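You operate a simulated robot arm through the tools that you are given. There is no shell and no other tool. Be economical: measure what you need, move in short steps, check, and stop when the job is done.

Carry out the task below with a simulated two-armed robot. There is one attempt and no reset: what you move stays moved.

Task
Stack the mortar cube marked "T" from the top of the left plank bench on top of the mortar cube that says "B". Put the 30 mm steel block from the top of the left plank bench in the inside of the right pan and the 40 mm steel block on top of the short narrow brick there. Put the cube mould marked "M2" from the top of the left plank bench on top of the black half brick there. Fetch the roll of masking tape and set it on the shelf of the steel lab table. Put the carton labelled "12" from the top of the steel lab table in the inside of the back pan. The order is free. Set down upright: cube mould, brick.

It is judged by the outcome, as a careful person would: the job done as asked, and still so three seconds after it is handed in. It fails if anything else is knocked over, pushed out of place, dropped, spilled or broken.

Robot
Two 7-joint arms with two-finger parallel grippers on one trunk, on a base that drives. Base frame: it is fixed to the floor where the robot stands at the start and does not move with it; the origin is under the middle of the robot, x ahead of it, y to its left, z up; the surface under the hand at the start is at about z = 640. Readings come in mm, degrees, newtons and seconds.
The left shoulder is at the start at [70, 134, 1001], the right one opposite. With the tool pointing down near the work surface each hand reaches from about 100 to 640 mm from the robot's upright axis, wherever it stands, measured 20 degrees to its own side. Places, roughly: black narrow brick, red narrow brick, yellow narro [-4750, -3750, 1000]; cube mould [500, 0, 750]; half brick (10x10x6 cm) [400, -300, 700]; inside of the back pan [-1200, -1400, 400]; inside of the right pan [-3900, 600, 400]; mortar cube [250, 0, 750]; roll of masking tape (8x8x3 cm) [-2500, -3400, 900]; shelf of the steel lab table [-5300, -3600, 300]; short narrow brick (10x5x6 cm) [400, 400, 700]; steel block [500, 0, 750]. Payload 1.57 kg a hand.
The TCP of each hand is the grasp point between the finger pads, 30 mm short of the fingertips. In the tool frame z runs along the fingers and y along their closing line. Largest opening 80 mm; finger width 17, thickness 12; the body of the gripper, 40 by 82 mm, starts 80 mm behind the TCP.
Orientation is that of the tool frame in the base frame, as [roll, pitch, yaw] about the fixed x, y, z axes, in that order (R = Rz(yaw) Ry(pitch) Rx(roll)). With the fingers straight down and closing along the base's y, the tool's x points along the base's -x, its y along +y and its z along -z.

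Tools
- The arms move only by the tool jog_arm. It takes "left_plan", "right_plan" or both (then of equal length, played together; a hand with none holds still); each is a list of rows, each a list of 2 entries, a list of its own where there are three numbers: the shift along the base's x, y, z in mm, then the turn, a rotation vector about the base's x, y, z in degrees. In form: [[[x, y, z], [wx, wy, wz]], ...]. A call has 1 to 8 rows; each row shifts and turns the commanded pose from where the row before left it. "left_jaw" and "right_jaw" are, for a hand that has rows, the closure, from 0 (fully open) to 1 (shut), set as the call begins (left out, the last holds). A row lasts 0.2 s, in which the tool goes at most 50 mm and 8.6 degrees; a call with a longer step from one row to the next is refused whole, and so is a gripper value outside its range. Where a pose cannot be reached the arm comes as near as it can. A force on the tool above 40 N (or 10 N above the force at the start of the call, whichever is more), or a blocked arm, ends the call early, and 0.2 s more pass. The fingers move at their own pace (about 153 mm/s each) and stop on an object; they squeeze with about 31 N. The grip force told is the motor's: it shows also when the fingers shut on nothing. Time passes only in rows, and 0.2 s behind the last, so rows that do not move let the fingers close. It gives the time, the measured TCP pose, the force on the tool (base axes), the opening and the grip force at its end, in the units of the frame above (readings bear some noise), with the torque about the TCP (base axes, N m) and any sound that the robot's microphone picked up.
- Cameras (640 x 400 px; columns grow to the right, rows downward): "scene" is now at [128.4, 3.2, 1209.3]; the picture's right is [0.03, -1.00, 0.00], its down [-0.76, -0.02, -0.65] and it looks along [0.65, 0.02, -0.76] (base axes); focal length 254 px, centre (320, 200). "left" rides on the left gripper at [72, 7, -122] in its tool frame; the picture's right is [-0.09, 1.00, 0.00], its down [-0.84, -0.08, -0.54] and it looks along [-0.54, -0.05, 0.84] (tool axes); focal length 238 px, centre (320, 200). "right" rides on the right gripper at [72, -7, -122] in its tool frame; the picture's right is [0.09, 1.00, 0.00], its down [-0.84, 0.08, -0.54] and it looks along [-0.54, 0.05, 0.84] (tool axes); focal length 238 px, centre (320, 200). There is no depth. A picture from a camera that has moved, and an enlarged one, comes with that camera's place and axes in the base frame and with its lens.
- capture(camera): a new picture of that camera. It takes no simulated time.
- lift_body(by): slides the trunk up (or, below 0, down) by that many mm; the arms and the scene camera ride with it, the base frame stays. It gives what a move gives, with no picture.
- roll_base(legs): drives the robot by 1 to 6 legs, each [ahead, left, turn to the left] in mm, mm and degrees, along the robot's own axes; the way and the turn of a leg run together, so that a leg with both is an arc; at most 1500 mm and 180 degrees a leg. The arms and the cameras ride along, it lands a little off, and it stops where it bumps. It gives what a move gives.
- aim_head(pan, tilt): turns the head with the scene camera to pan (to the left, within 86 degrees either way) and tilt (down, from -29 to 69), counted from straight ahead of the robot. It gives what a move gives.
- inspect(camera, box): a new picture of the part [left, top, right, bottom] of that camera's present view, enlarged. It takes no simulated time.
- close_job(): hands the job in; it is judged then, once.

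Work in short steps. Places have to be worked out from the pictures, the camera data and where the tool is seen: move nearer, look again, correct. Check each grasp and each placing, and mend what went wrong. You have 186 turns and 166 pictures in all, those below and enlarged ones among them. Open the grippers and draw the arms clear of the work before you hand the job in, unless the task says otherwise; then end with one line.

The tools are called after "Call:" by a JSON object that holds its "fn" and its "kwargs". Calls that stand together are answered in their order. jog_arm: Moves the arms, as the interface text tells. Its arguments: {"type":"object","properties":{"left_plan":{"type":"array","items":{"type":"array"}},"left_jaw":{"type":"number"},"right_plan":{"type":"array","items":{"type":"array"}},"right_jaw":{"type":"number"}},"required":[]} The other tools are called the same way: lift_body (by) slides the trunk up or down; roll_base (legs) drives the base; aim_head (pan, tilt) turns the head that bears the scene camera; capture (camera) takes a picture; inspect (camera, box) takes an enlarged picture of a part of a camera's view; close_job () hands the job in.

At the start:

```text
t: 0.0
left_ee_pos: [420.6, 300.3, 981.6]
left_ee_rot: [180.0, 0.1, -179.8]
left_ft_force: [0.2, -0.3, 0.4]
left_wrist_torque: [-0.01, -0.03, 0.01]
left_gripper_width: 80.1
left_gripper_force: 0.1
right_ee_pos: [451.8, -73.2, 972.8]
right_ee_rot: [-179.9, 0.0, -179.9]
right_ft_force: [-0.1, -0.1, 0.7]
right_wrist_torque: [-0.01, -0.01, 0.0]
right_gripper_width: 80.1
right_gripper_force: 0.0
trunk travel left (down, up): [-575.0, 365.0]
robot x, y, heading: [-0.6, -3.0, 0.0]
head pan, tilt: [1.7, 49.4]
```

scene: 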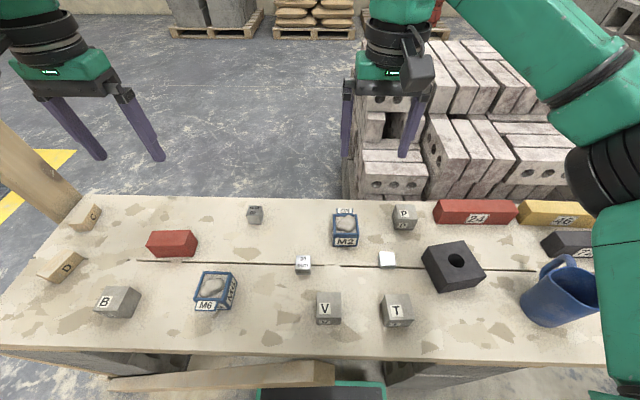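
right: 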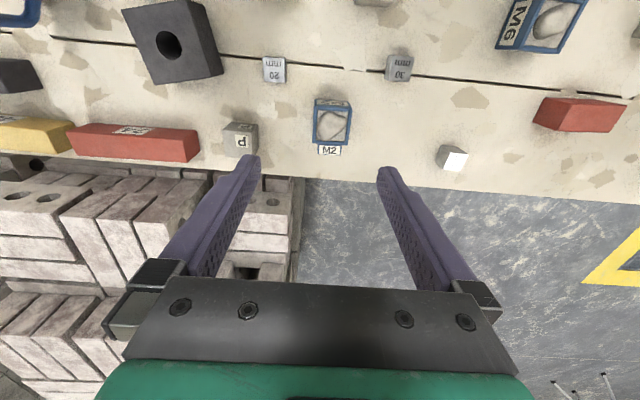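
left: 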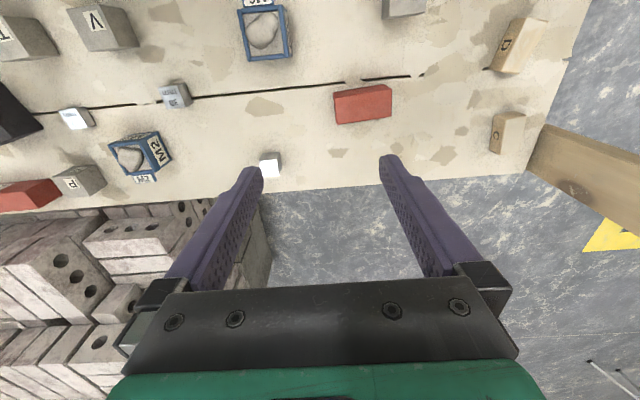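

I start with enlarged looks at the bench to read labels.

Call:
{"fn": "inspect", "kwargs": {"camera": "scene", "box": [60, 190, 360, 350]}}

Call:
{"fn": "inspect", "kwargs": {"camera": "scene", "box": [280, 190, 620, 350]}}

```text
2.13 times, centred on (210, 270) of scene
camera zoom: at [128.4, 3.2, 1209.3], right [0.03, -1.0, 0.0], down [-0.76, -0.02, -0.65], along [0.65, 0.02, -0.76], focal length 542 px, centre (555, 51)
```

zoom: 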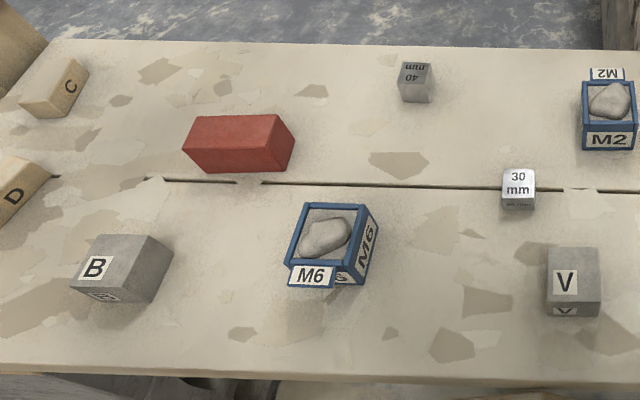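

```text
1.88 times, centred on (450, 270) of scene
camera zoom: at [128.4, 3.2, 1209.3], right [0.03, -1.0, 0.0], down [-0.76, -0.02, -0.65], along [0.65, 0.02, -0.76], focal length 478 px, centre (75, 68)
```

zoom: 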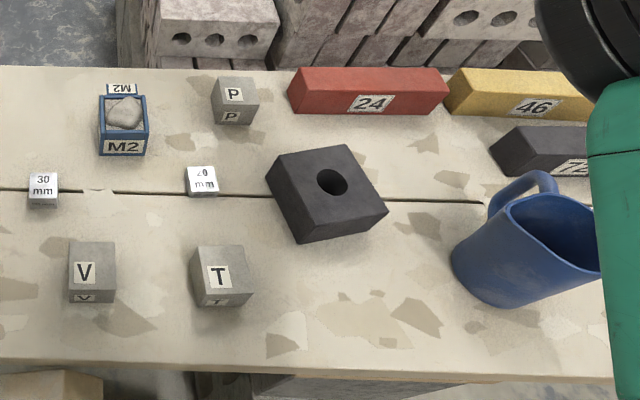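

Labels read: T ≈ (298,-145), B ≈ (298,419), 40 mm block ≈ (528,187), red short brick in between. I lower the right hand above T and the left hand above the 40 mm block.

Call:
{"fn": "jog_arm", "kwargs": {"left_plan": [[[18, -19, -28], [0, 0, 0]], [[18, -19, -28], [0, 0, 0]], [[18, -19, -28], [0, 0, 0]], [[18, -19, -28], [0, 0, 0]], [[18, -19, -28], [0, 0, 0]], [[18, -18, -28], [0, 0, 0]]], "right_plan": [[[-26, -12, -28], [0, 0, 0]], [[-26, -12, -28], [0, 0, 0]], [[-26, -12, -28], [0, 0, 0]], [[-26, -12, -28], [0, 0, 0]], [[-26, -12, -28], [0, 0, 0]], [[-24, -12, -28], [0, 0, 0]]], "left_jaw": 0, "right_jaw": 0}}

Call:
{"fn": "capture", "kwargs": {"camera": "right"}}

Call:
{"fn": "capture", "kwargs": {"camera": "left"}}

```text
t: 1.4
left_ee_pos: [530.7, 188.3, 814.2]
left_ee_rot: [179.9, 0.0, 180.0]
left_ft_force: [0.3, 0.6, 0.4]
left_wrist_torque: [0.0, 0.03, 0.01]
left_gripper_width: 79.8
left_gripper_force: 0.0
right_ee_pos: [297.7, -145.6, 803.5]
right_ee_rot: [180.0, -0.1, -180.0]
right_ft_force: [0.0, 0.8, 0.4]
right_wrist_torque: [-0.02, 0.01, -0.02]
right_gripper_width: 79.6
right_gripper_force: 0.2
trunk travel left (down, up): [-575.0, 365.0]
robot x, y, heading: [-0.4, 1.3, -0.0]
head pan, tilt: [1.7, 49.4]
```

```text
160 pictures are left
camera right: at [225.2, -152.8, 926.3], right [-0.09, 1.0, 0.0], down [0.84, 0.08, 0.54], along [0.54, 0.05, -0.84], focal length 238 px, centre (320, 200)
```

right: 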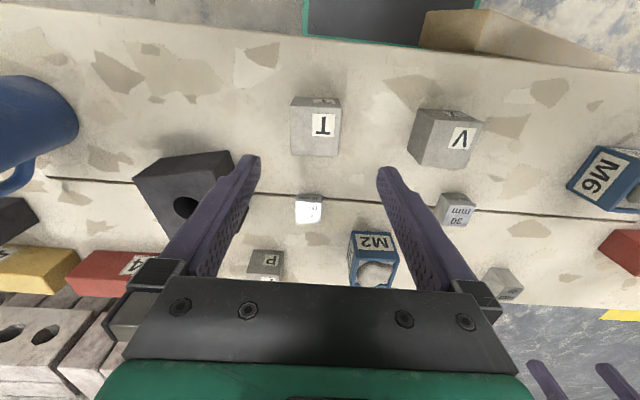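

```text
159 pictures are left
camera left: at [457.9, 195.1, 934.8], right [0.09, 1.0, 0.0], down [0.84, -0.08, 0.54], along [0.54, -0.05, -0.84], focal length 238 px, centre (320, 200)
```

left: 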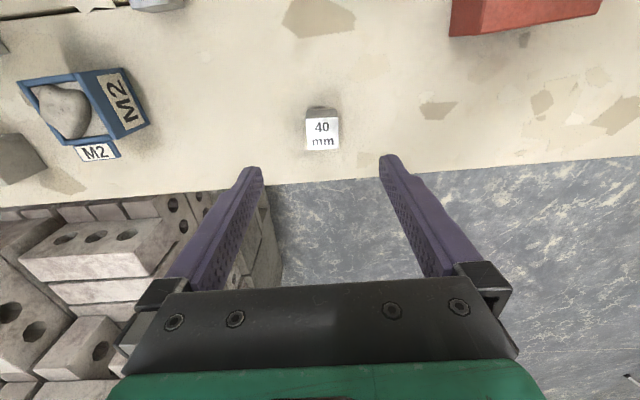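

T top centre ≈ (296,-150), 40 block ≈ (537,190). I lower both hands around them.

Call:
{"fn": "jog_arm", "kwargs": {"left_plan": [[[6, 2, -30], [0, 0, 0]], [[0, 0, -36], [0, 0, 0]], [[0, 0, -36], [0, 0, 0]], [[0, 0, -36], [0, 0, 0]], [[0, 0, 0], [0, 0, 0]]], "right_plan": [[[-2, -5, -30], [0, 0, 0]], [[0, 0, -33], [0, 0, 0]], [[0, 0, -33], [0, 0, 0]], [[0, 0, -31], [0, 0, 0]], [[0, 0, 0], [0, 0, 0]]]}}

Call:
{"fn": "capture", "kwargs": {"camera": "right"}}

Call:
{"fn": "capture", "kwargs": {"camera": "left"}}

```text
t: 2.6
left_ee_pos: [501.2, 206.8, 697.0]
left_ee_rot: [-180.0, 0.1, -179.9]
left_ft_force: [1.1, 0.6, 0.7]
left_wrist_torque: [-0.01, 0.0, -0.01]
left_gripper_width: 80.0
left_gripper_force: 0.1
left hand out of reach, approached as far as the arm can: row 2, 3, 4
right_ee_pos: [297.4, -149.5, 676.0]
right_ee_rot: [180.0, -0.1, 180.0]
right_ft_force: [-0.5, 0.1, 0.6]
right_wrist_torque: [-0.02, -0.01, 0.01]
right_gripper_width: 80.1
right_gripper_force: 0.0
trunk travel left (down, up): [-575.0, 365.0]
robot x, y, heading: [-0.6, 1.0, 0.0]
head pan, tilt: [1.7, 49.4]
```

```text
158 pictures are left
camera right: at [223.7, -157.3, 799.6], right [-0.09, 1.0, 0.0], down [0.84, 0.08, 0.54], along [0.54, 0.05, -0.84], focal length 238 px, centre (320, 200)
```

right: 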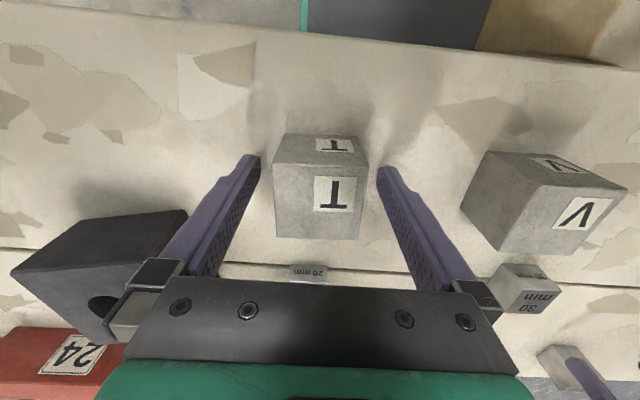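

```text
157 pictures are left
camera left: at [427.4, 213.7, 817.2], right [0.09, 1.0, 0.0], down [0.84, -0.08, 0.54], along [0.54, -0.05, -0.84], focal length 238 px, centre (320, 200)
```

left: 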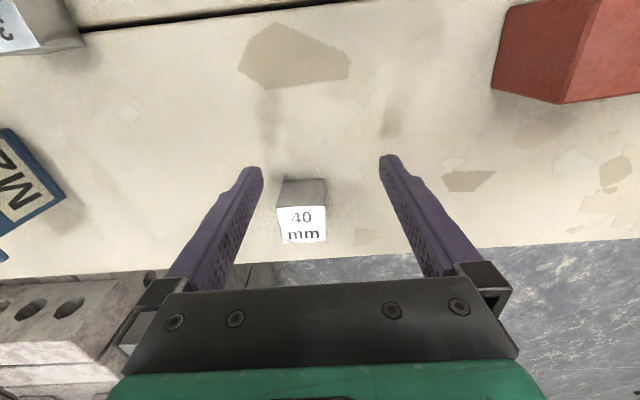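

Right hand straddles T well; the left arm lacks reach there. I close the right on T and raise both.

Call:
{"fn": "jog_arm", "kwargs": {"right_plan": [[[0, 0, -3], [0, 0, 0]], [[0, 0, 0], [0, 0, 0]], [[0, 0, 0], [0, 0, 0]]], "right_jaw": 1}}

Call:
{"fn": "jog_arm", "kwargs": {"left_plan": [[[0, 0, 40], [0, 0, 0]], [[0, 0, 40], [0, 0, 0]], [[0, 0, 40], [0, 0, 0]], [[0, 0, 40], [0, 0, 0]], [[0, 0, 40], [0, 0, 0]]], "right_plan": [[[0, 0, 20], [0, 0, 0]], [[0, 0, 40], [0, 0, 0]], [[0, 0, 40], [0, 0, 0]], [[0, 0, 40], [0, 0, 0]], [[0, 0, 30], [0, 0, 0]]]}}

```text
t: 3.4
left_ee_pos: [499.7, 206.3, 697.5]
left_ee_rot: [-179.9, 0.1, -179.9]
left_ft_force: [-0.1, 0.5, 0.7]
left_wrist_torque: [0.04, 0.0, 0.0]
left_gripper_width: 79.7
left_gripper_force: 0.0
right_ee_pos: [297.1, -149.2, 676.6]
right_ee_rot: [-180.0, 0.2, 180.0]
right_ft_force: [4.2, -6.0, 26.7]
right_wrist_torque: [-0.18, 0.31, 0.32]
right_gripper_width: 50.5
right_gripper_force: 31.0
trunk travel left (down, up): [-575.0, 365.0]
robot x, y, heading: [1.5, -0.0, -0.1]
head pan, tilt: [1.7, 49.4]
```

```text
t: 4.6
left_ee_pos: [498.8, 207.7, 895.9]
left_ee_rot: [-179.9, 0.0, -179.8]
left_ft_force: [0.0, 0.4, -0.2]
left_wrist_torque: [0.01, 0.02, 0.0]
left_gripper_width: 80.2
left_gripper_force: 0.1
right_ee_pos: [297.3, -150.6, 846.4]
right_ee_rot: [-179.9, 0.0, -180.0]
right_ft_force: [0.9, 0.3, -0.3]
right_wrist_torque: [0.0, 0.03, -0.02]
right_gripper_width: 0.2
right_gripper_force: 21.3
trunk travel left (down, up): [-575.0, 365.0]
robot x, y, heading: [-2.9, -0.5, -0.1]
head pan, tilt: [1.7, 49.4]
```

The cube slipped out on lifting. I look.

Call:
{"fn": "capture", "kwargs": {"camera": "right"}}

Call:
{"fn": "capture", "kwargs": {"camera": "scene"}}

```text
156 pictures are left
camera right: at [224.0, -156.7, 968.7], right [-0.09, 1.0, 0.0], down [0.84, 0.08, 0.54], along [0.54, 0.05, -0.84], focal length 238 px, centre (320, 200)
```

right: 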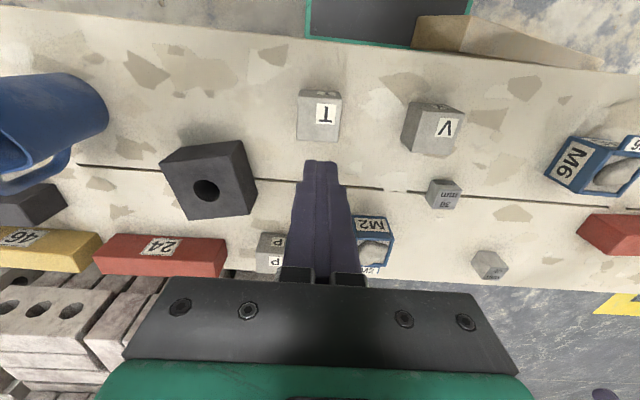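

```text
155 pictures are left
camera scene: at [127.9, 3.0, 1209.3], right [0.03, -1.0, 0.0], down [-0.76, -0.02, -0.65], along [0.65, 0.02, -0.76], focal length 254 px, centre (320, 200)
```

scene: 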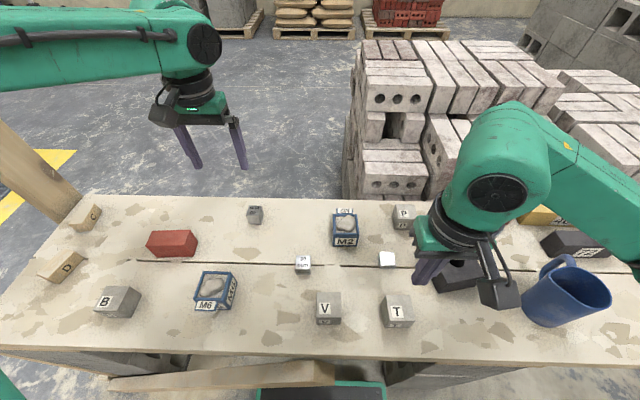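

T still stands upright nearly in place. Enlarged view to measure it before retrying more gently.

Call:
{"fn": "inspect", "kwargs": {"camera": "right", "box": [240, 60, 400, 160]}}

```text
4.00 times, centred on (320, 110) of right
camera zoom: at [224.0, -156.7, 968.7], right [-0.09, 1.0, 0.0], down [0.84, 0.08, 0.54], along [0.54, 0.05, -0.84], focal length 953 px, centre (320, 560)
```

zoom: 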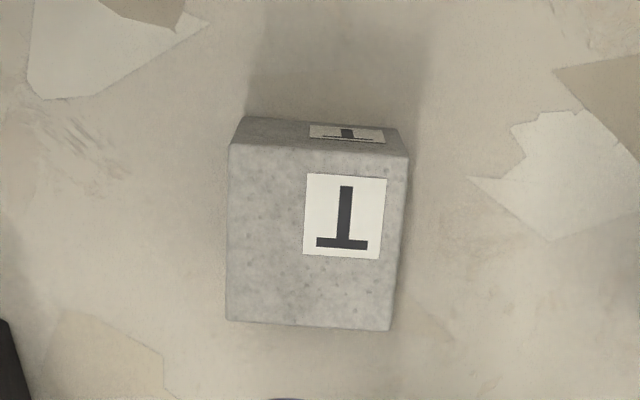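

T centre ≈ (293.5,-152), square to the gripper. I reopen, go down slightly higher (z≈680), and close with a longer wait.

Call:
{"fn": "jog_arm", "kwargs": {"right_plan": [[[-4, -2, -20], [0, 0, 0]], [[0, 0, -40], [0, 0, 0]], [[0, 0, -40], [0, 0, 0]], [[0, 0, -40], [0, 0, 0]], [[0, 0, -26], [0, 0, 0]], [[0, 0, 0], [0, 0, 0]]], "right_jaw": 0}}

Call:
{"fn": "jog_arm", "kwargs": {"right_plan": [[[0, 0, 0], [0, 0, 0]], [[0, 0, 0], [0, 0, 0]], [[0, 0, 0], [0, 0, 0]], [[0, 0, 0], [0, 0, 0]]], "right_jaw": 1}}

Call:
{"fn": "jog_arm", "kwargs": {"right_plan": [[[0, 0, 5], [0, 0, 0]], [[0, 0, 5], [0, 0, 0]]]}}

Call:
{"fn": "capture", "kwargs": {"camera": "right"}}

```text
t: 6.0
left_ee_pos: [498.3, 206.6, 896.9]
left_ee_rot: [180.0, -0.1, -179.8]
left_ft_force: [-0.8, 0.8, 1.3]
left_wrist_torque: [0.01, 0.0, 0.01]
left_gripper_width: 80.2
left_gripper_force: 0.2
right_ee_pos: [292.2, -152.2, 678.1]
right_ee_rot: [-180.0, 0.0, -180.0]
right_ft_force: [-0.5, -0.1, 0.0]
right_wrist_torque: [0.02, -0.01, -0.04]
right_gripper_width: 79.8
right_gripper_force: 0.2
trunk travel left (down, up): [-575.0, 365.0]
robot x, y, heading: [4.1, -1.0, -0.2]
head pan, tilt: [1.7, 49.4]
```

```text
t: 7.0
left_ee_pos: [498.6, 207.3, 894.6]
left_ee_rot: [180.0, 0.0, -179.9]
left_ft_force: [-0.4, -0.6, -0.4]
left_wrist_torque: [0.02, 0.01, 0.0]
left_gripper_width: 79.9
left_gripper_force: 0.1
right_ee_pos: [292.7, -153.1, 677.3]
right_ee_rot: [-180.0, 0.0, -180.0]
right_ft_force: [0.0, -0.1, -0.8]
right_wrist_torque: [0.0, 0.03, -0.01]
right_gripper_width: 49.7
right_gripper_force: 31.0
trunk travel left (down, up): [-575.0, 365.0]
robot x, y, heading: [3.3, -2.9, -0.0]
head pan, tilt: [1.7, 49.4]
```

```text
t: 7.6
left_ee_pos: [499.6, 206.8, 894.9]
left_ee_rot: [180.0, 0.0, -179.9]
left_ft_force: [-0.2, 0.2, -0.5]
left_wrist_torque: [-0.02, 0.0, -0.01]
left_gripper_width: 80.1
left_gripper_force: 0.1
right_ee_pos: [293.1, -152.9, 688.1]
right_ee_rot: [180.0, 0.0, -180.0]
right_ft_force: [0.1, -0.4, -2.2]
right_wrist_torque: [0.04, 0.04, -0.01]
right_gripper_width: 49.9
right_gripper_force: 30.8
trunk travel left (down, up): [-575.0, 365.0]
robot x, y, heading: [-2.8, 0.0, -0.2]
head pan, tilt: [1.7, 49.4]
```

```text
153 pictures are left
camera right: at [219.7, -160.2, 811.1], right [-0.09, 1.0, 0.0], down [0.84, 0.08, 0.54], along [0.54, 0.05, -0.84], focal length 238 px, centre (320, 200)
```

right: 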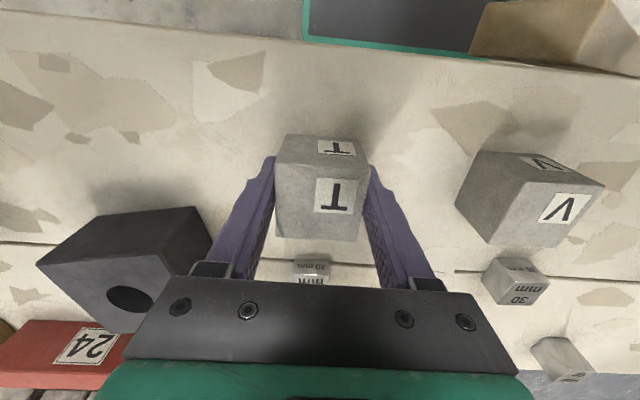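

T is held now. I lift it slowly to z≈800 and look around at the floor near the base, for later drives.

Call:
{"fn": "jog_arm", "kwargs": {"right_plan": [[[0, 0, 12], [0, 0, 0]], [[0, 0, 20], [0, 0, 0]], [[0, 0, 25], [0, 0, 0]], [[0, 0, 25], [0, 0, 0]], [[0, 0, 25], [0, 0, 0]], [[0, 0, 12], [0, 0, 0]]]}}

Call:
{"fn": "aim_head", "kwargs": {"pan": 15, "tilt": 69}}

Call:
{"fn": "capture", "kwargs": {"camera": "scene"}}

```text
t: 9.0
left_ee_pos: [498.2, 207.6, 896.1]
left_ee_rot: [180.0, 0.0, -179.8]
left_ft_force: [0.2, -0.6, -0.2]
left_wrist_torque: [0.01, -0.03, 0.0]
left_gripper_width: 80.0
left_gripper_force: 0.0
right_ee_pos: [291.2, -152.7, 806.9]
right_ee_rot: [-180.0, -0.1, -179.9]
right_ft_force: [0.2, -0.4, -3.6]
right_wrist_torque: [-0.03, 0.02, 0.0]
right_gripper_width: 49.6
right_gripper_force: 30.9
trunk travel left (down, up): [-575.0, 365.0]
robot x, y, heading: [0.9, 2.0, 0.1]
head pan, tilt: [1.7, 49.4]
```

```text
t: 9.8
left_ee_pos: [497.5, 207.1, 895.3]
left_ee_rot: [180.0, 0.0, -179.9]
left_ft_force: [0.0, -0.3, 0.3]
left_wrist_torque: [0.01, 0.01, 0.01]
left_gripper_width: 80.2
left_gripper_force: 0.1
right_ee_pos: [291.4, -152.6, 807.7]
right_ee_rot: [180.0, -0.1, -180.0]
right_ft_force: [0.0, -1.0, -3.4]
right_wrist_torque: [-0.01, 0.01, 0.03]
right_gripper_width: 49.9
right_gripper_force: 31.2
trunk travel left (down, up): [-575.0, 365.0]
robot x, y, heading: [-0.3, 2.8, -0.2]
head pan, tilt: [15.0, 68.8]
```

```text
152 pictures are left
camera scene: at [105.2, 15.1, 1186.6], right [0.26, -0.97, 0.0], down [-0.9, -0.24, -0.36], along [0.35, 0.09, -0.93], focal length 254 px, centre (320, 200)
```

scene: 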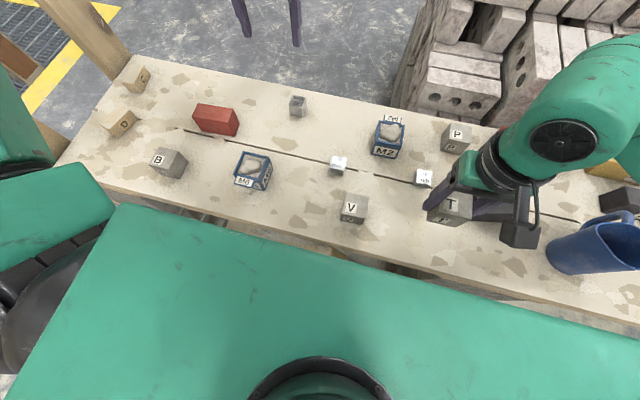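

Only my own chassis shows below, so instead of driving I pass T via the bench: right hand sets it down at (285,115), between V (292,-6) and M6 (324,238), for the left hand.

Call:
{"fn": "jog_arm", "kwargs": {"right_plan": [[[0, 30, 0], [0, 0, 0]], [[-2, 45, 0], [0, 0, 0]], [[-2, 45, 0], [0, 0, 0]], [[-2, 45, 0], [0, 0, 0]], [[0, 45, 0], [0, 0, 0]], [[0, 35, 0], [0, 0, 0]], [[0, 23, 0], [0, 0, 0]]]}}

Call:
{"fn": "capture", "kwargs": {"camera": "right"}}

```text
t: 11.4
left_ee_pos: [498.7, 207.8, 894.9]
left_ee_rot: [180.0, 0.0, -179.9]
left_ft_force: [0.1, -0.4, -0.2]
left_wrist_torque: [0.0, 0.02, -0.01]
left_gripper_width: 80.4
left_gripper_force: 0.1
right_ee_pos: [284.4, 116.6, 807.2]
right_ee_rot: [-180.0, 0.1, 180.0]
right_ft_force: [-0.6, 1.3, -3.5]
right_wrist_torque: [-0.02, -0.02, 0.0]
right_gripper_width: 49.8
right_gripper_force: 31.4
trunk travel left (down, up): [-575.0, 365.0]
robot x, y, heading: [1.6, -3.5, -0.0]
head pan, tilt: [15.0, 68.8]
```

```text
151 pictures are left
camera right: at [211.3, 109.7, 930.7], right [-0.09, 1.0, 0.0], down [0.84, 0.08, 0.54], along [0.54, 0.05, -0.84], focal length 238 px, centre (320, 200)
```

right: 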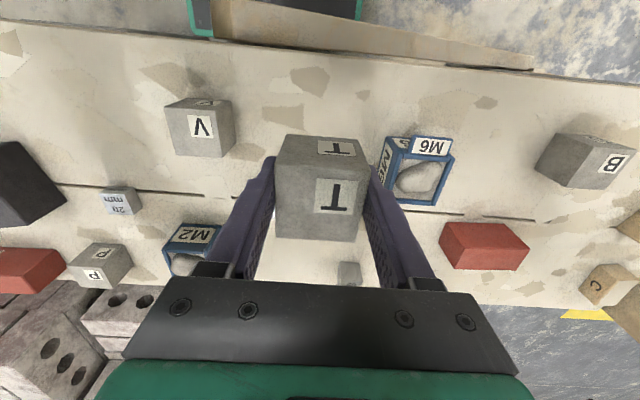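

Clear spot. I lower T onto the bench and release.

Call:
{"fn": "jog_arm", "kwargs": {"right_plan": [[[0, 0, -40], [0, 0, 0]], [[0, 0, -40], [0, 0, 0]], [[0, 0, -30], [0, 0, 0]], [[0, 0, -10], [0, 0, 0]], [[0, 0, -6], [0, 0, 0]], [[0, 0, -3], [0, 0, 0]], [[0, 0, 0], [0, 0, 0]]]}}

Call:
{"fn": "jog_arm", "kwargs": {"right_plan": [[[0, 0, 0], [0, 0, 0]], [[0, 0, 0], [0, 0, 0]], [[0, 0, 30], [0, 0, 0]], [[0, 0, 40], [0, 0, 0]], [[0, 0, 40], [0, 0, 0]], [[0, 0, 40], [0, 0, 0]]], "right_jaw": 0}}

Call:
{"fn": "capture", "kwargs": {"camera": "right"}}

```text
t: 13.0
left_ee_pos: [497.2, 207.2, 895.7]
left_ee_rot: [180.0, 0.1, -179.9]
left_ft_force: [-0.1, 0.1, 0.5]
left_wrist_torque: [-0.02, -0.02, 0.0]
left_gripper_width: 79.9
left_gripper_force: 0.0
right_ee_pos: [287.0, 117.0, 678.8]
right_ee_rot: [-180.0, -0.1, -180.0]
right_ft_force: [0.2, -0.4, -3.3]
right_wrist_torque: [0.01, 0.01, 0.0]
right_gripper_width: 49.9
right_gripper_force: 31.4
trunk travel left (down, up): [-575.0, 365.0]
robot x, y, heading: [-0.6, -2.3, -0.0]
head pan, tilt: [15.0, 68.8]
```

```text
t: 14.4
left_ee_pos: [497.8, 207.1, 894.6]
left_ee_rot: [-179.9, 0.1, -179.8]
left_ft_force: [0.6, 0.3, 0.6]
left_wrist_torque: [-0.02, -0.03, 0.0]
left_gripper_width: 80.1
left_gripper_force: 0.1
right_ee_pos: [286.2, 116.3, 826.5]
right_ee_rot: [-180.0, 0.0, 179.9]
right_ft_force: [0.0, -0.1, -0.5]
right_wrist_torque: [0.0, 0.02, 0.01]
right_gripper_width: 80.2
right_gripper_force: 0.1
trunk travel left (down, up): [-575.0, 365.0]
robot x, y, heading: [-1.6, -0.8, 0.1]
head pan, tilt: [15.0, 68.8]
```

```text
150 pictures are left
camera right: at [213.5, 108.2, 949.8], right [-0.09, 1.0, 0.0], down [0.84, 0.08, 0.54], along [0.54, 0.05, -0.84], focal length 238 px, centre (320, 200)
```

right: 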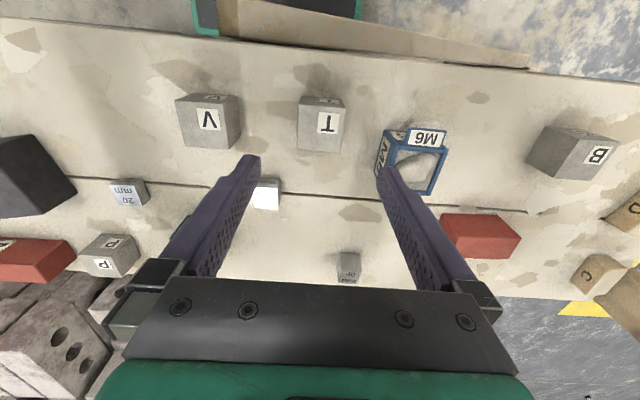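

T set at (285,117). Now right hand moves up over M2, then left over T; then I'll lower the trunk for reach.

Call:
{"fn": "jog_arm", "kwargs": {"right_plan": [[[0, -40, 20], [0, 0, 0]], [[5, -40, 20], [0, 0, 0]], [[30, -27, 20], [0, 0, 0]], [[40, -10, 20], [0, 0, 0]], [[40, -10, 20], [0, 0, 0]], [[40, -10, 20], [0, 0, 0]], [[35, -10, 20], [0, 0, 0]], [[20, -6, 20], [0, 0, 0]]]}}

Call:
{"fn": "jog_arm", "kwargs": {"left_plan": [[[-30, -10, 15], [0, 0, 0]], [[-35, -10, 15], [0, 0, 0]], [[-35, -15, 15], [0, 0, 0]], [[-35, -15, 15], [0, 0, 0]], [[-35, -15, 15], [0, 0, 0]], [[-33, -15, 15], [0, 0, 0]], [[-10, -10, 15], [0, 0, 0]]]}}

Call:
{"fn": "lift_body", "kwargs": {"by": -150}}

Call:
{"fn": "capture", "kwargs": {"camera": "right"}}

Call:
{"fn": "capture", "kwargs": {"camera": "left"}}

```text
t: 16.2
left_ee_pos: [497.9, 207.8, 895.9]
left_ee_rot: [-180.0, 0.1, -179.9]
left_ft_force: [0.3, -0.2, 0.6]
left_wrist_torque: [0.0, 0.0, 0.01]
left_gripper_width: 80.1
left_gripper_force: 0.2
right_ee_pos: [497.1, -35.2, 988.3]
right_ee_rot: [180.0, -0.1, -179.8]
right_ft_force: [0.1, 0.2, -0.2]
right_wrist_torque: [-0.02, 0.03, -0.03]
right_gripper_width: 79.9
right_gripper_force: 0.2
trunk travel left (down, up): [-575.0, 365.0]
robot x, y, heading: [-1.8, -0.4, 0.2]
head pan, tilt: [15.0, 68.8]
```

```text
t: 17.8
left_ee_pos: [285.6, 117.1, 1001.0]
left_ee_rot: [179.9, 0.0, -179.9]
left_ft_force: [-1.1, -0.9, 0.6]
left_wrist_torque: [-0.01, 0.02, -0.02]
left_gripper_width: 80.2
left_gripper_force: 0.1
right_ee_pos: [498.3, -35.9, 987.7]
right_ee_rot: [-180.0, 0.0, 179.9]
right_ft_force: [-0.3, 0.5, -0.2]
right_wrist_torque: [0.02, 0.01, 0.01]
right_gripper_width: 80.0
right_gripper_force: 0.1
trunk travel left (down, up): [-575.0, 365.0]
robot x, y, heading: [-0.1, 1.2, 0.0]
head pan, tilt: [15.0, 68.8]
```

```text
t: 19.6
left_ee_pos: [285.1, 117.0, 851.3]
left_ee_rot: [-179.9, 0.0, -180.0]
left_ft_force: [-0.9, -0.3, -0.4]
left_wrist_torque: [0.01, -0.02, -0.01]
left_gripper_width: 79.9
left_gripper_force: 0.0
right_ee_pos: [498.1, -36.2, 837.8]
right_ee_rot: [180.0, -0.1, 179.9]
right_ft_force: [-0.1, -0.8, 0.2]
right_wrist_torque: [-0.06, 0.03, 0.01]
right_gripper_width: 80.0
right_gripper_force: 0.1
trunk travel left (down, up): [-425.0, 515.0]
robot x, y, heading: [1.2, 2.0, 0.0]
head pan, tilt: [15.0, 68.8]
```

```text
149 pictures are left
camera right: at [424.5, -43.3, 960.6], right [-0.09, 1.0, 0.0], down [0.84, 0.08, 0.54], along [0.54, 0.05, -0.84], focal length 238 px, centre (320, 200)
```

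right: 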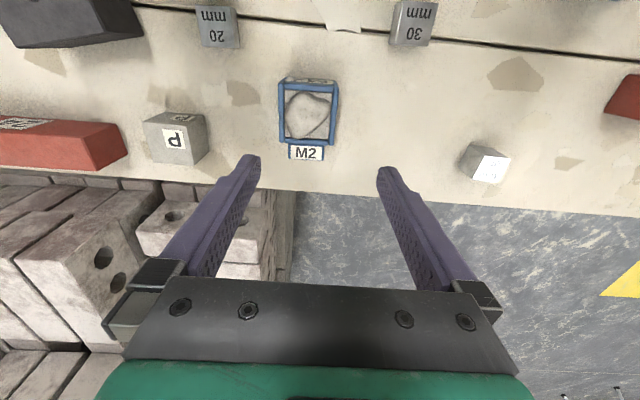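

```text
148 pictures are left
camera left: at [212.6, 124.2, 972.3], right [0.09, 1.0, 0.0], down [0.84, -0.08, 0.54], along [0.54, -0.05, -0.84], focal length 238 px, centre (320, 200)
```

left: 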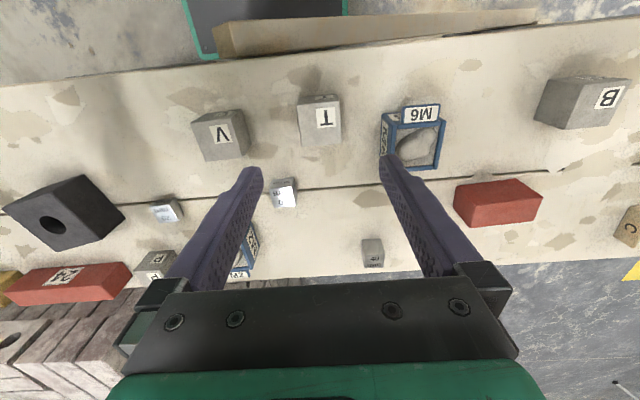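

T confirmed at ≈(286,117). I zoom on M2 for its size and yaw, while lowering the left hand onto T.

Call:
{"fn": "inspect", "kwargs": {"camera": "right", "box": [240, 60, 400, 170]}}

Call:
{"fn": "jog_arm", "kwargs": {"left_plan": [[[0, 0, -40], [0, 0, 0]], [[0, 0, -45], [0, 0, 0]], [[0, 0, -45], [0, 0, 0]], [[0, 0, -30], [0, 0, 0]], [[0, 0, -12], [0, 0, 0]], [[0, 0, 0], [0, 0, 0]]]}}

Call:
{"fn": "capture", "kwargs": {"camera": "left"}}

```text
3.64 times, centred on (320, 115) of right
camera zoom: at [424.5, -43.3, 960.6], right [-0.09, 1.0, 0.0], down [0.84, 0.08, 0.54], along [0.54, 0.05, -0.84], focal length 867 px, centre (320, 509)
```

zoom: 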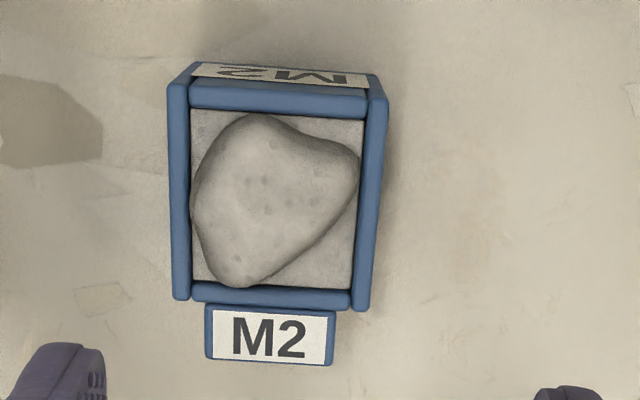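

```text
t: 21.0
left_ee_pos: [308.7, 112.5, 707.8]
left_ee_rot: [-179.9, 0.1, -179.9]
left_ft_force: [0.7, -0.2, -0.3]
left_wrist_torque: [0.0, 0.0, -0.03]
left_gripper_width: 79.8
left_gripper_force: 0.1
left hand out of reach, approached as far as the arm can: row 3, 4
right_ee_pos: [498.3, -36.5, 838.6]
right_ee_rot: [-180.0, 0.1, -179.9]
right_ft_force: [-0.4, 0.2, 0.2]
right_wrist_torque: [-0.02, 0.01, -0.01]
right_gripper_width: 79.9
right_gripper_force: 0.1
trunk travel left (down, up): [-425.0, 515.0]
robot x, y, heading: [-2.4, -0.7, -0.0]
head pan, tilt: [15.0, 68.8]
```

```text
146 pictures are left
camera left: at [236.5, 120.2, 829.3], right [0.09, 1.0, 0.0], down [0.84, -0.08, 0.54], along [0.54, -0.05, -0.84], focal length 238 px, centre (320, 200)
```

left: 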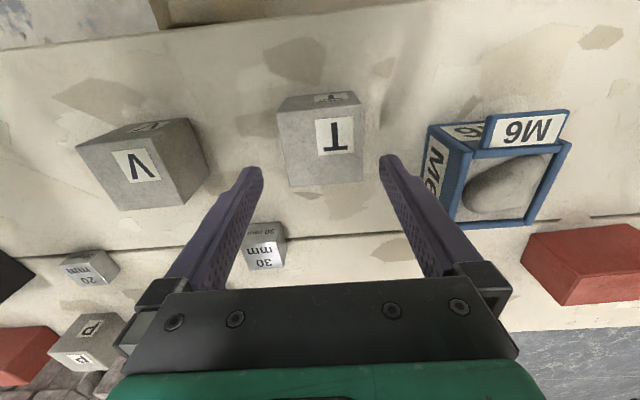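

The lowered trunk hampers near reach, so T waits. M2 centre ≈ (485,-51), 60 mm wide, aligned; right hand goes down on it while left goes back up.

Call:
{"fn": "jog_arm", "kwargs": {"left_plan": [[[0, 0, 40], [0, 0, 0]], [[0, 0, 40], [0, 0, 0]], [[0, 0, 40], [0, 0, 0]], [[0, 0, 30], [0, 0, 0]], [[0, 0, 0], [0, 0, 0]], [[0, 0, 0], [0, 0, 0]]], "right_plan": [[[-13, -15, -20], [0, 0, 0]], [[0, 0, -40], [0, 0, 0]], [[0, 0, -40], [0, 0, 0]], [[0, 0, -36], [0, 0, 0]], [[0, 0, -20], [0, 0, 0]], [[0, 0, 0], [0, 0, 0]]]}}

Call:
{"fn": "capture", "kwargs": {"camera": "right"}}

```text
t: 22.4
left_ee_pos: [310.7, 111.5, 860.5]
left_ee_rot: [180.0, 0.0, 179.9]
left_ft_force: [-0.4, 0.3, -0.4]
left_wrist_torque: [0.0, 0.02, 0.01]
left_gripper_width: 80.1
left_gripper_force: 0.0
right_ee_pos: [483.4, -51.1, 682.5]
right_ee_rot: [-180.0, 0.1, -180.0]
right_ft_force: [-0.7, 0.3, 0.3]
right_wrist_torque: [0.0, 0.02, 0.0]
right_gripper_width: 80.1
right_gripper_force: 0.0
trunk travel left (down, up): [-425.0, 515.0]
robot x, y, heading: [0.6, 2.0, 0.0]
head pan, tilt: [15.0, 68.8]
```

```text
145 pictures are left
camera right: at [410.5, -58.4, 804.7], right [-0.09, 1.0, 0.0], down [0.84, 0.08, 0.54], along [0.54, 0.05, -0.84], focal length 238 px, centre (320, 200)
```

right: 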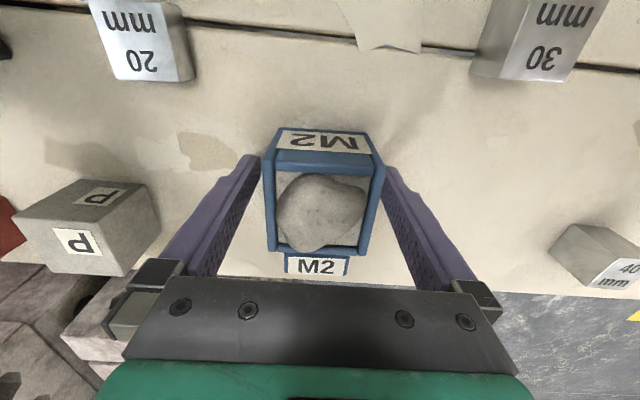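

Centred on M2. Close and lift gently.

Call:
{"fn": "jog_arm", "kwargs": {"right_plan": [[[0, 0, 0], [0, 0, 0]], [[0, 0, 0], [0, 0, 0]], [[0, 0, 0], [0, 0, 0]], [[0, 0, 0], [0, 0, 0]]], "right_jaw": 1}}

Call:
{"fn": "jog_arm", "kwargs": {"right_plan": [[[0, 0, 5], [0, 0, 0]], [[0, 0, 10], [0, 0, 0]], [[0, 0, 20], [0, 0, 0]], [[0, 0, 25], [0, 0, 0]], [[0, 0, 25], [0, 0, 0]], [[0, 0, 25], [0, 0, 0]], [[0, 0, 20], [0, 0, 0]]]}}

Call:
{"fn": "capture", "kwargs": {"camera": "right"}}

```text
t: 23.4
left_ee_pos: [311.1, 112.3, 860.5]
left_ee_rot: [-180.0, 0.0, -179.8]
left_ft_force: [0.4, 0.7, -0.1]
left_wrist_torque: [-0.02, 0.03, 0.01]
left_gripper_width: 79.8
left_gripper_force: 0.1
right_ee_pos: [483.6, -51.1, 682.5]
right_ee_rot: [-180.0, 0.0, -180.0]
right_ft_force: [-0.1, -0.3, -0.2]
right_wrist_torque: [0.03, -0.02, 0.02]
right_gripper_width: 61.9
right_gripper_force: 31.3
trunk travel left (down, up): [-425.0, 515.0]
robot x, y, heading: [-3.1, -2.3, -0.1]
head pan, tilt: [15.0, 68.8]
```

```text
t: 25.0
left_ee_pos: [311.7, 112.6, 861.0]
left_ee_rot: [-179.9, 0.1, -179.9]
left_ft_force: [0.3, -0.5, -1.5]
left_wrist_torque: [0.0, 0.01, 0.02]
left_gripper_width: 80.1
left_gripper_force: 0.0
right_ee_pos: [484.7, -50.8, 812.8]
right_ee_rot: [180.0, -0.1, -180.0]
right_ft_force: [1.1, 0.9, -3.6]
right_wrist_torque: [-0.02, 0.0, 0.04]
right_gripper_width: 62.1
right_gripper_force: 31.0
trunk travel left (down, up): [-425.0, 515.0]
robot x, y, heading: [-1.1, 0.8, 0.2]
head pan, tilt: [15.0, 68.8]
```

```text
144 pictures are left
camera right: at [411.7, -57.9, 934.9], right [-0.09, 1.0, 0.0], down [0.84, 0.08, 0.54], along [0.54, 0.05, -0.84], focal length 238 px, centre (320, 200)
```

right: 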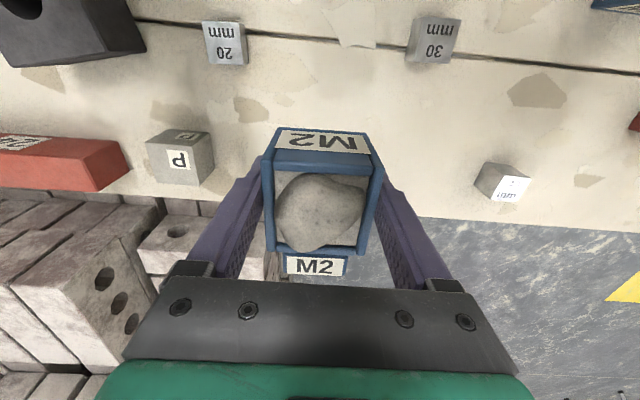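

M2 held level. Half-brick hole ≈ (397,-289) from two views; I carry M2 above it and look.

Call:
{"fn": "jog_arm", "kwargs": {"right_plan": [[[-8, -22, 4], [0, 0, 0]], [[-15, -40, 4], [0, 0, 0]], [[-15, -40, 4], [0, 0, 0]], [[-15, -40, 4], [0, 0, 0]], [[-15, -40, 4], [0, 0, 0]], [[-12, -35, 0], [0, 0, 0]], [[-8, -21, 0], [0, 0, 0]]]}}

Call:
{"fn": "capture", "kwargs": {"camera": "right"}}

Call:
{"fn": "capture", "kwargs": {"camera": "scene"}}

```text
t: 26.6
left_ee_pos: [310.5, 111.3, 861.4]
left_ee_rot: [179.8, 0.1, -179.9]
left_ft_force: [0.1, 0.5, 0.1]
left_wrist_torque: [-0.01, -0.01, 0.01]
left_gripper_width: 80.1
left_gripper_force: 0.1
right_ee_pos: [397.8, -289.8, 830.8]
right_ee_rot: [179.9, 0.0, -179.9]
right_ft_force: [0.6, -0.6, -4.3]
right_wrist_torque: [0.07, 0.0, 0.01]
right_gripper_width: 62.0
right_gripper_force: 30.8
trunk travel left (down, up): [-425.0, 515.0]
robot x, y, heading: [-0.5, 1.9, -0.0]
head pan, tilt: [15.0, 68.8]
```

```text
143 pictures are left
camera right: at [324.2, -297.3, 953.7], right [-0.09, 1.0, 0.0], down [0.84, 0.08, 0.54], along [0.54, 0.05, -0.84], focal length 238 px, centre (320, 200)
```

right: 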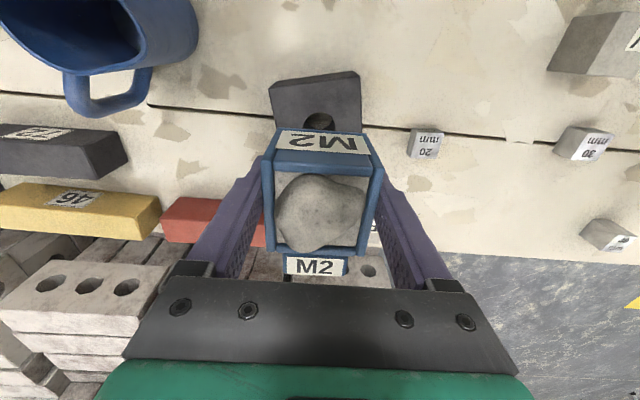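

```text
142 pictures are left
camera scene: at [104.9, 14.6, 1036.6], right [0.26, -0.97, 0.0], down [-0.9, -0.24, -0.36], along [0.35, 0.09, -0.93], focal length 254 px, centre (320, 200)
```

scene: 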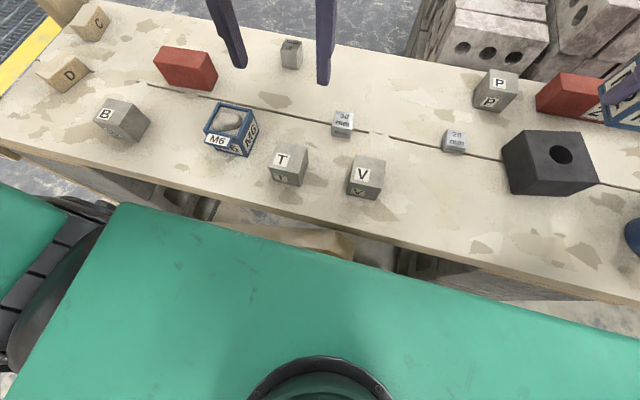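

Hole estimate ≈ (393,-291). I lower M2 to just above the brick's expected top (700), then look.

Call:
{"fn": "jog_arm", "kwargs": {"right_plan": [[[-5, -1, -20], [0, 0, 0]], [[0, 0, -25], [0, 0, 0]], [[0, 0, -20], [0, 0, 0]], [[0, 0, -8], [0, 0, 0]], [[0, 0, 0], [0, 0, 0]]]}}

Call:
{"fn": "capture", "kwargs": {"camera": "right"}}

Call:
{"fn": "aim_head", "kwargs": {"pan": -30, "tilt": 50}}

Call:
{"fn": "capture", "kwargs": {"camera": "scene"}}

```text
t: 27.8
left_ee_pos: [311.9, 111.4, 861.4]
left_ee_rot: [-180.0, 0.0, -180.0]
left_ft_force: [0.2, 0.2, 0.4]
left_wrist_torque: [0.01, 0.0, 0.01]
left_gripper_width: 80.1
left_gripper_force: 0.0
right_ee_pos: [393.0, -290.9, 757.7]
right_ee_rot: [180.0, 0.0, -179.9]
right_ft_force: [0.4, -0.1, -4.6]
right_wrist_torque: [0.01, 0.02, -0.01]
right_gripper_width: 61.9
right_gripper_force: 31.4
trunk travel left (down, up): [-425.0, 515.0]
robot x, y, heading: [-1.9, 0.2, -0.2]
head pan, tilt: [15.0, 68.8]
```

```text
141 pictures are left
camera right: at [319.7, -298.2, 880.1], right [-0.09, 1.0, 0.0], down [0.84, 0.08, 0.54], along [0.54, 0.05, -0.84], focal length 238 px, centre (320, 200)
```

right: 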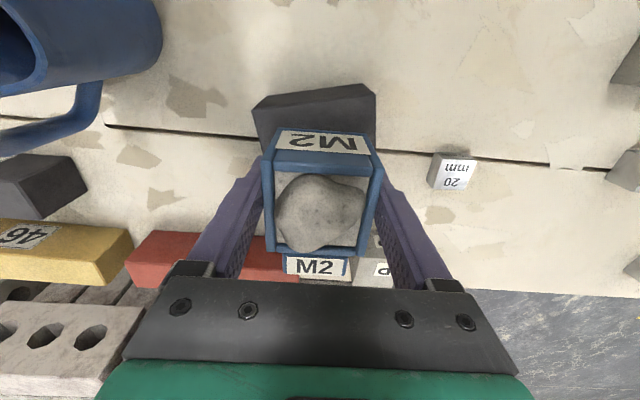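

```text
t: 28.9
left_ee_pos: [311.8, 112.2, 861.1]
left_ee_rot: [-179.9, 0.0, -179.9]
left_ft_force: [0.5, -0.6, 0.0]
left_wrist_torque: [0.01, 0.02, 0.0]
left_gripper_width: 79.9
left_gripper_force: 0.1
right_ee_pos: [393.7, -290.8, 756.1]
right_ee_rot: [180.0, 0.0, -179.9]
right_ft_force: [0.1, 1.3, -4.2]
right_wrist_torque: [-0.04, -0.01, -0.06]
right_gripper_width: 62.1
right_gripper_force: 30.6
trunk travel left (down, up): [-425.0, 515.0]
robot x, y, heading: [3.7, -1.0, -0.0]
head pan, tilt: [-30.0, 50.0]
```

```text
140 pictures are left
camera scene: at [117.9, -38.0, 1058.4], right [-0.5, -0.87, 0.0], down [-0.66, 0.38, -0.64], along [0.56, -0.32, -0.77], focal length 254 px, centre (320, 200)
```

scene: 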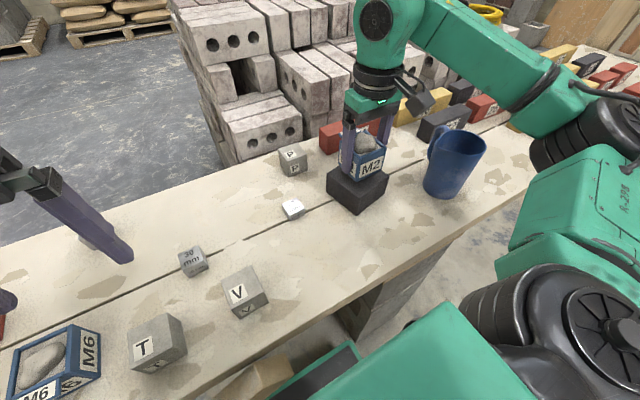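

Zoom in on both views to check placement over the brick.

Call:
{"fn": "inspect", "kwargs": {"camera": "right", "box": [220, 60, 420, 180]}}

Call:
{"fn": "inspect", "kwargs": {"camera": "scene", "box": [300, 120, 420, 220]}}

```text
3.20 times, centred on (320, 120) of right
camera zoom: at [319.8, -298.2, 880.2], right [-0.09, 1.0, 0.0], down [0.84, 0.08, 0.54], along [0.54, 0.05, -0.84], focal length 763 px, centre (320, 456)
```

zoom: 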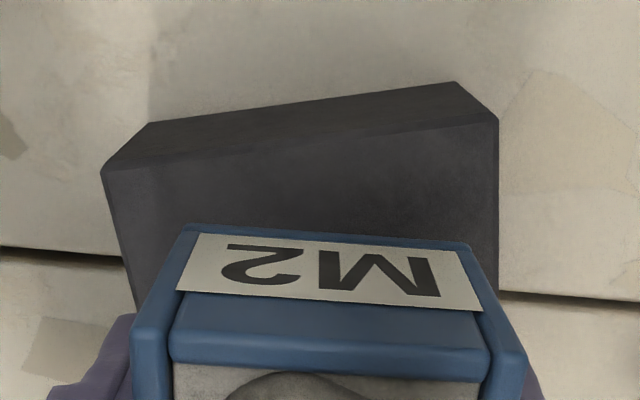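

```text
4.00 times, centred on (360, 170) of scene
camera zoom: at [117.9, -38.0, 1058.4], right [-0.5, -0.87, 0.0], down [-0.66, 0.38, -0.64], along [0.56, -0.32, -0.77], focal length 1016 px, centre (160, 320)
```

zoom: 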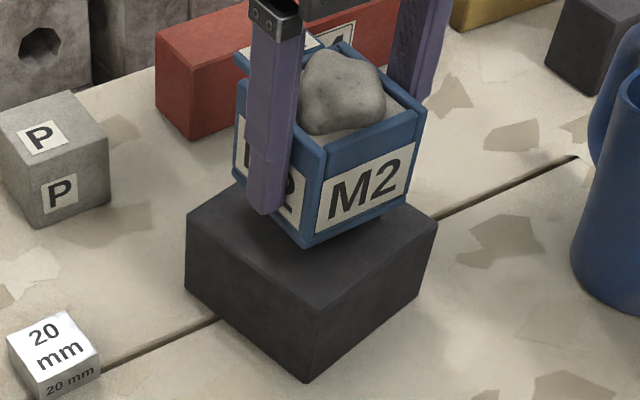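

Brick near edge gives centre ≈ (401,-290). I shift +7 in x and lower gradually to feel contact.

Call:
{"fn": "jog_arm", "kwargs": {"right_plan": [[[7, 1, 0], [0, 0, 0]], [[0, 0, -4], [0, 0, 0]], [[0, 0, -4], [0, 0, 0]], [[0, 0, -3], [0, 0, 0]], [[0, 0, -2], [0, 0, 0]], [[0, 0, 0], [0, 0, 0]]]}}

Call:
{"fn": "jog_arm", "kwargs": {"right_plan": [[[0, 0, -1.5], [0, 0, 0]], [[0, 0, -1], [0, 0, 0]], [[0, 0, 0], [0, 0, 0]]]}}

Call:
{"fn": "inspect", "kwargs": {"camera": "scene", "box": [300, 120, 420, 220]}}

```text
t: 30.3
left_ee_pos: [311.3, 112.5, 861.0]
left_ee_rot: [180.0, 0.0, -179.9]
left_ft_force: [0.4, 0.6, -0.1]
left_wrist_torque: [-0.01, 0.01, 0.01]
left_gripper_width: 80.0
left_gripper_force: 0.1
right_ee_pos: [399.4, -291.0, 744.8]
right_ee_rot: [179.9, 0.0, 180.0]
right_ft_force: [-0.1, 0.0, -3.1]
right_wrist_torque: [-0.02, 0.03, 0.01]
right_gripper_width: 61.8
right_gripper_force: 30.7
trunk travel left (down, up): [-425.0, 515.0]
robot x, y, heading: [-0.6, 2.3, 0.2]
head pan, tilt: [-30.0, 50.0]
```

```text
t: 31.1
left_ee_pos: [309.5, 113.0, 860.6]
left_ee_rot: [-180.0, 0.0, -179.9]
left_ft_force: [0.7, -1.6, 0.1]
left_wrist_torque: [0.01, -0.04, 0.0]
left_gripper_width: 80.3
left_gripper_force: 0.1
right_ee_pos: [398.4, -290.6, 741.8]
right_ee_rot: [180.0, -0.1, -180.0]
right_ft_force: [0.0, -0.7, -3.8]
right_wrist_torque: [0.02, -0.01, -0.02]
right_gripper_width: 61.9
right_gripper_force: 31.3
trunk travel left (down, up): [-425.0, 515.0]
robot x, y, heading: [0.6, -1.7, 0.1]
head pan, tilt: [-30.0, 50.0]
```

```text
4.00 times, centred on (360, 170) of scene
camera zoom: at [117.9, -38.0, 1058.5], right [-0.5, -0.87, 0.0], down [-0.66, 0.38, -0.64], along [0.56, -0.32, -0.77], focal length 1016 px, centre (160, 320)
```

zoom: 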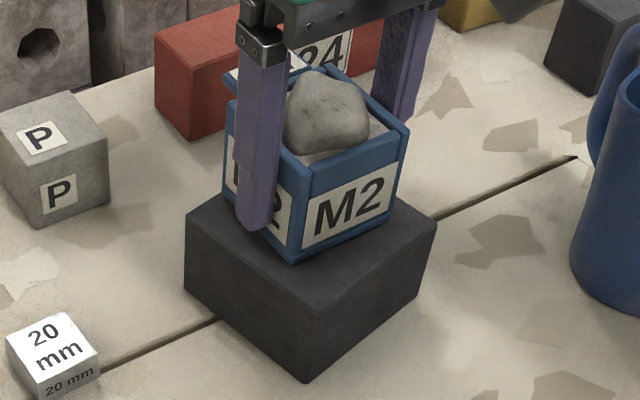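

Well centred; not yet in contact (force still weight only). Continue down in 1 mm steps.

Call:
{"fn": "jog_arm", "kwargs": {"right_plan": [[[0, 0, -1], [0, 0, 0]], [[0, 0, -1], [0, 0, 0]], [[0, 0, -1], [0, 0, 0]], [[0, 0, 0], [0, 0, 0]]]}}

```text
t: 32.1
left_ee_pos: [310.7, 111.6, 860.8]
left_ee_rot: [180.0, 0.1, -179.9]
left_ft_force: [0.7, -0.9, 0.4]
left_wrist_torque: [0.03, 0.01, 0.01]
left_gripper_width: 80.0
left_gripper_force: 0.0
right_ee_pos: [398.9, -288.1, 741.6]
right_ee_rot: [179.9, 0.0, 179.9]
right_ft_force: [-1.9, 0.5, -3.2]
right_wrist_torque: [-0.03, 0.05, 0.01]
right_gripper_width: 62.0
right_gripper_force: 31.4
trunk travel left (down, up): [-425.0, 515.0]
robot x, y, heading: [0.5, 1.1, 0.1]
head pan, tilt: [-30.0, 50.0]
```

Call:
{"fn": "jog_arm", "kwargs": {"right_plan": [[[0, 0, -1], [0, 0, 0]], [[0, 0, -1], [0, 0, 0]], [[0, 0, 0], [0, 0, 0]]]}}

```text
t: 32.9
left_ee_pos: [310.7, 112.3, 860.5]
left_ee_rot: [-180.0, 0.0, -179.9]
left_ft_force: [-0.2, -0.2, -0.3]
left_wrist_torque: [-0.02, -0.01, -0.01]
left_gripper_width: 80.0
left_gripper_force: 0.0
right_ee_pos: [399.5, -289.3, 738.7]
right_ee_rot: [180.0, 0.1, -180.0]
right_ft_force: [1.1, -1.8, 5.1]
right_wrist_torque: [-0.12, 0.18, 0.14]
right_gripper_width: 61.9
right_gripper_force: 31.2
trunk travel left (down, up): [-425.0, 515.0]
robot x, y, heading: [-2.0, 2.0, -0.0]
head pan, tilt: [-30.0, 50.0]
```

Contact felt (force up to +5 N). Release and rise.

Call:
{"fn": "jog_arm", "kwargs": {"right_plan": [[[0, 0, 0], [0, 0, 0]], [[0, 0, 0], [0, 0, 0]], [[0, 0, 10], [0, 0, 0]], [[0, 0, 30], [0, 0, 0]], [[0, 0, 40], [0, 0, 0]], [[0, 0, 40], [0, 0, 0]], [[0, 0, 40], [0, 0, 0]]], "right_jaw": 0}}

Call:
{"fn": "inspect", "kwargs": {"camera": "scene", "box": [300, 120, 420, 220]}}

```text
t: 34.5
left_ee_pos: [310.0, 113.2, 860.6]
left_ee_rot: [180.0, 0.0, -179.8]
left_ft_force: [-0.9, -0.3, -0.4]
left_wrist_torque: [-0.02, -0.01, -0.02]
left_gripper_width: 79.9
left_gripper_force: 0.1
right_ee_pos: [396.3, -287.6, 900.4]
right_ee_rot: [179.9, 0.1, -180.0]
right_ft_force: [-0.6, 0.1, -0.3]
right_wrist_torque: [-0.04, -0.01, 0.05]
right_gripper_width: 80.2
right_gripper_force: 0.1
trunk travel left (down, up): [-425.0, 515.0]
robot x, y, heading: [3.9, 0.9, 0.1]
head pan, tilt: [-30.0, 50.0]
```

```text
4.00 times, centred on (360, 170) of scene
camera zoom: at [116.8, -36.8, 1058.6], right [-0.5, -0.87, 0.0], down [-0.66, 0.38, -0.64], along [0.56, -0.32, -0.77], focal length 1016 px, centre (160, 320)
```

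zoom: 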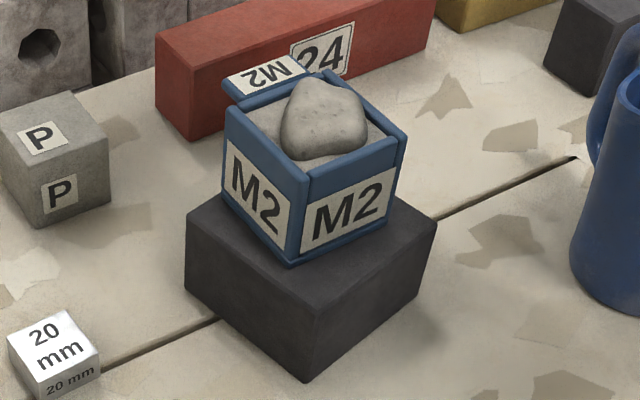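

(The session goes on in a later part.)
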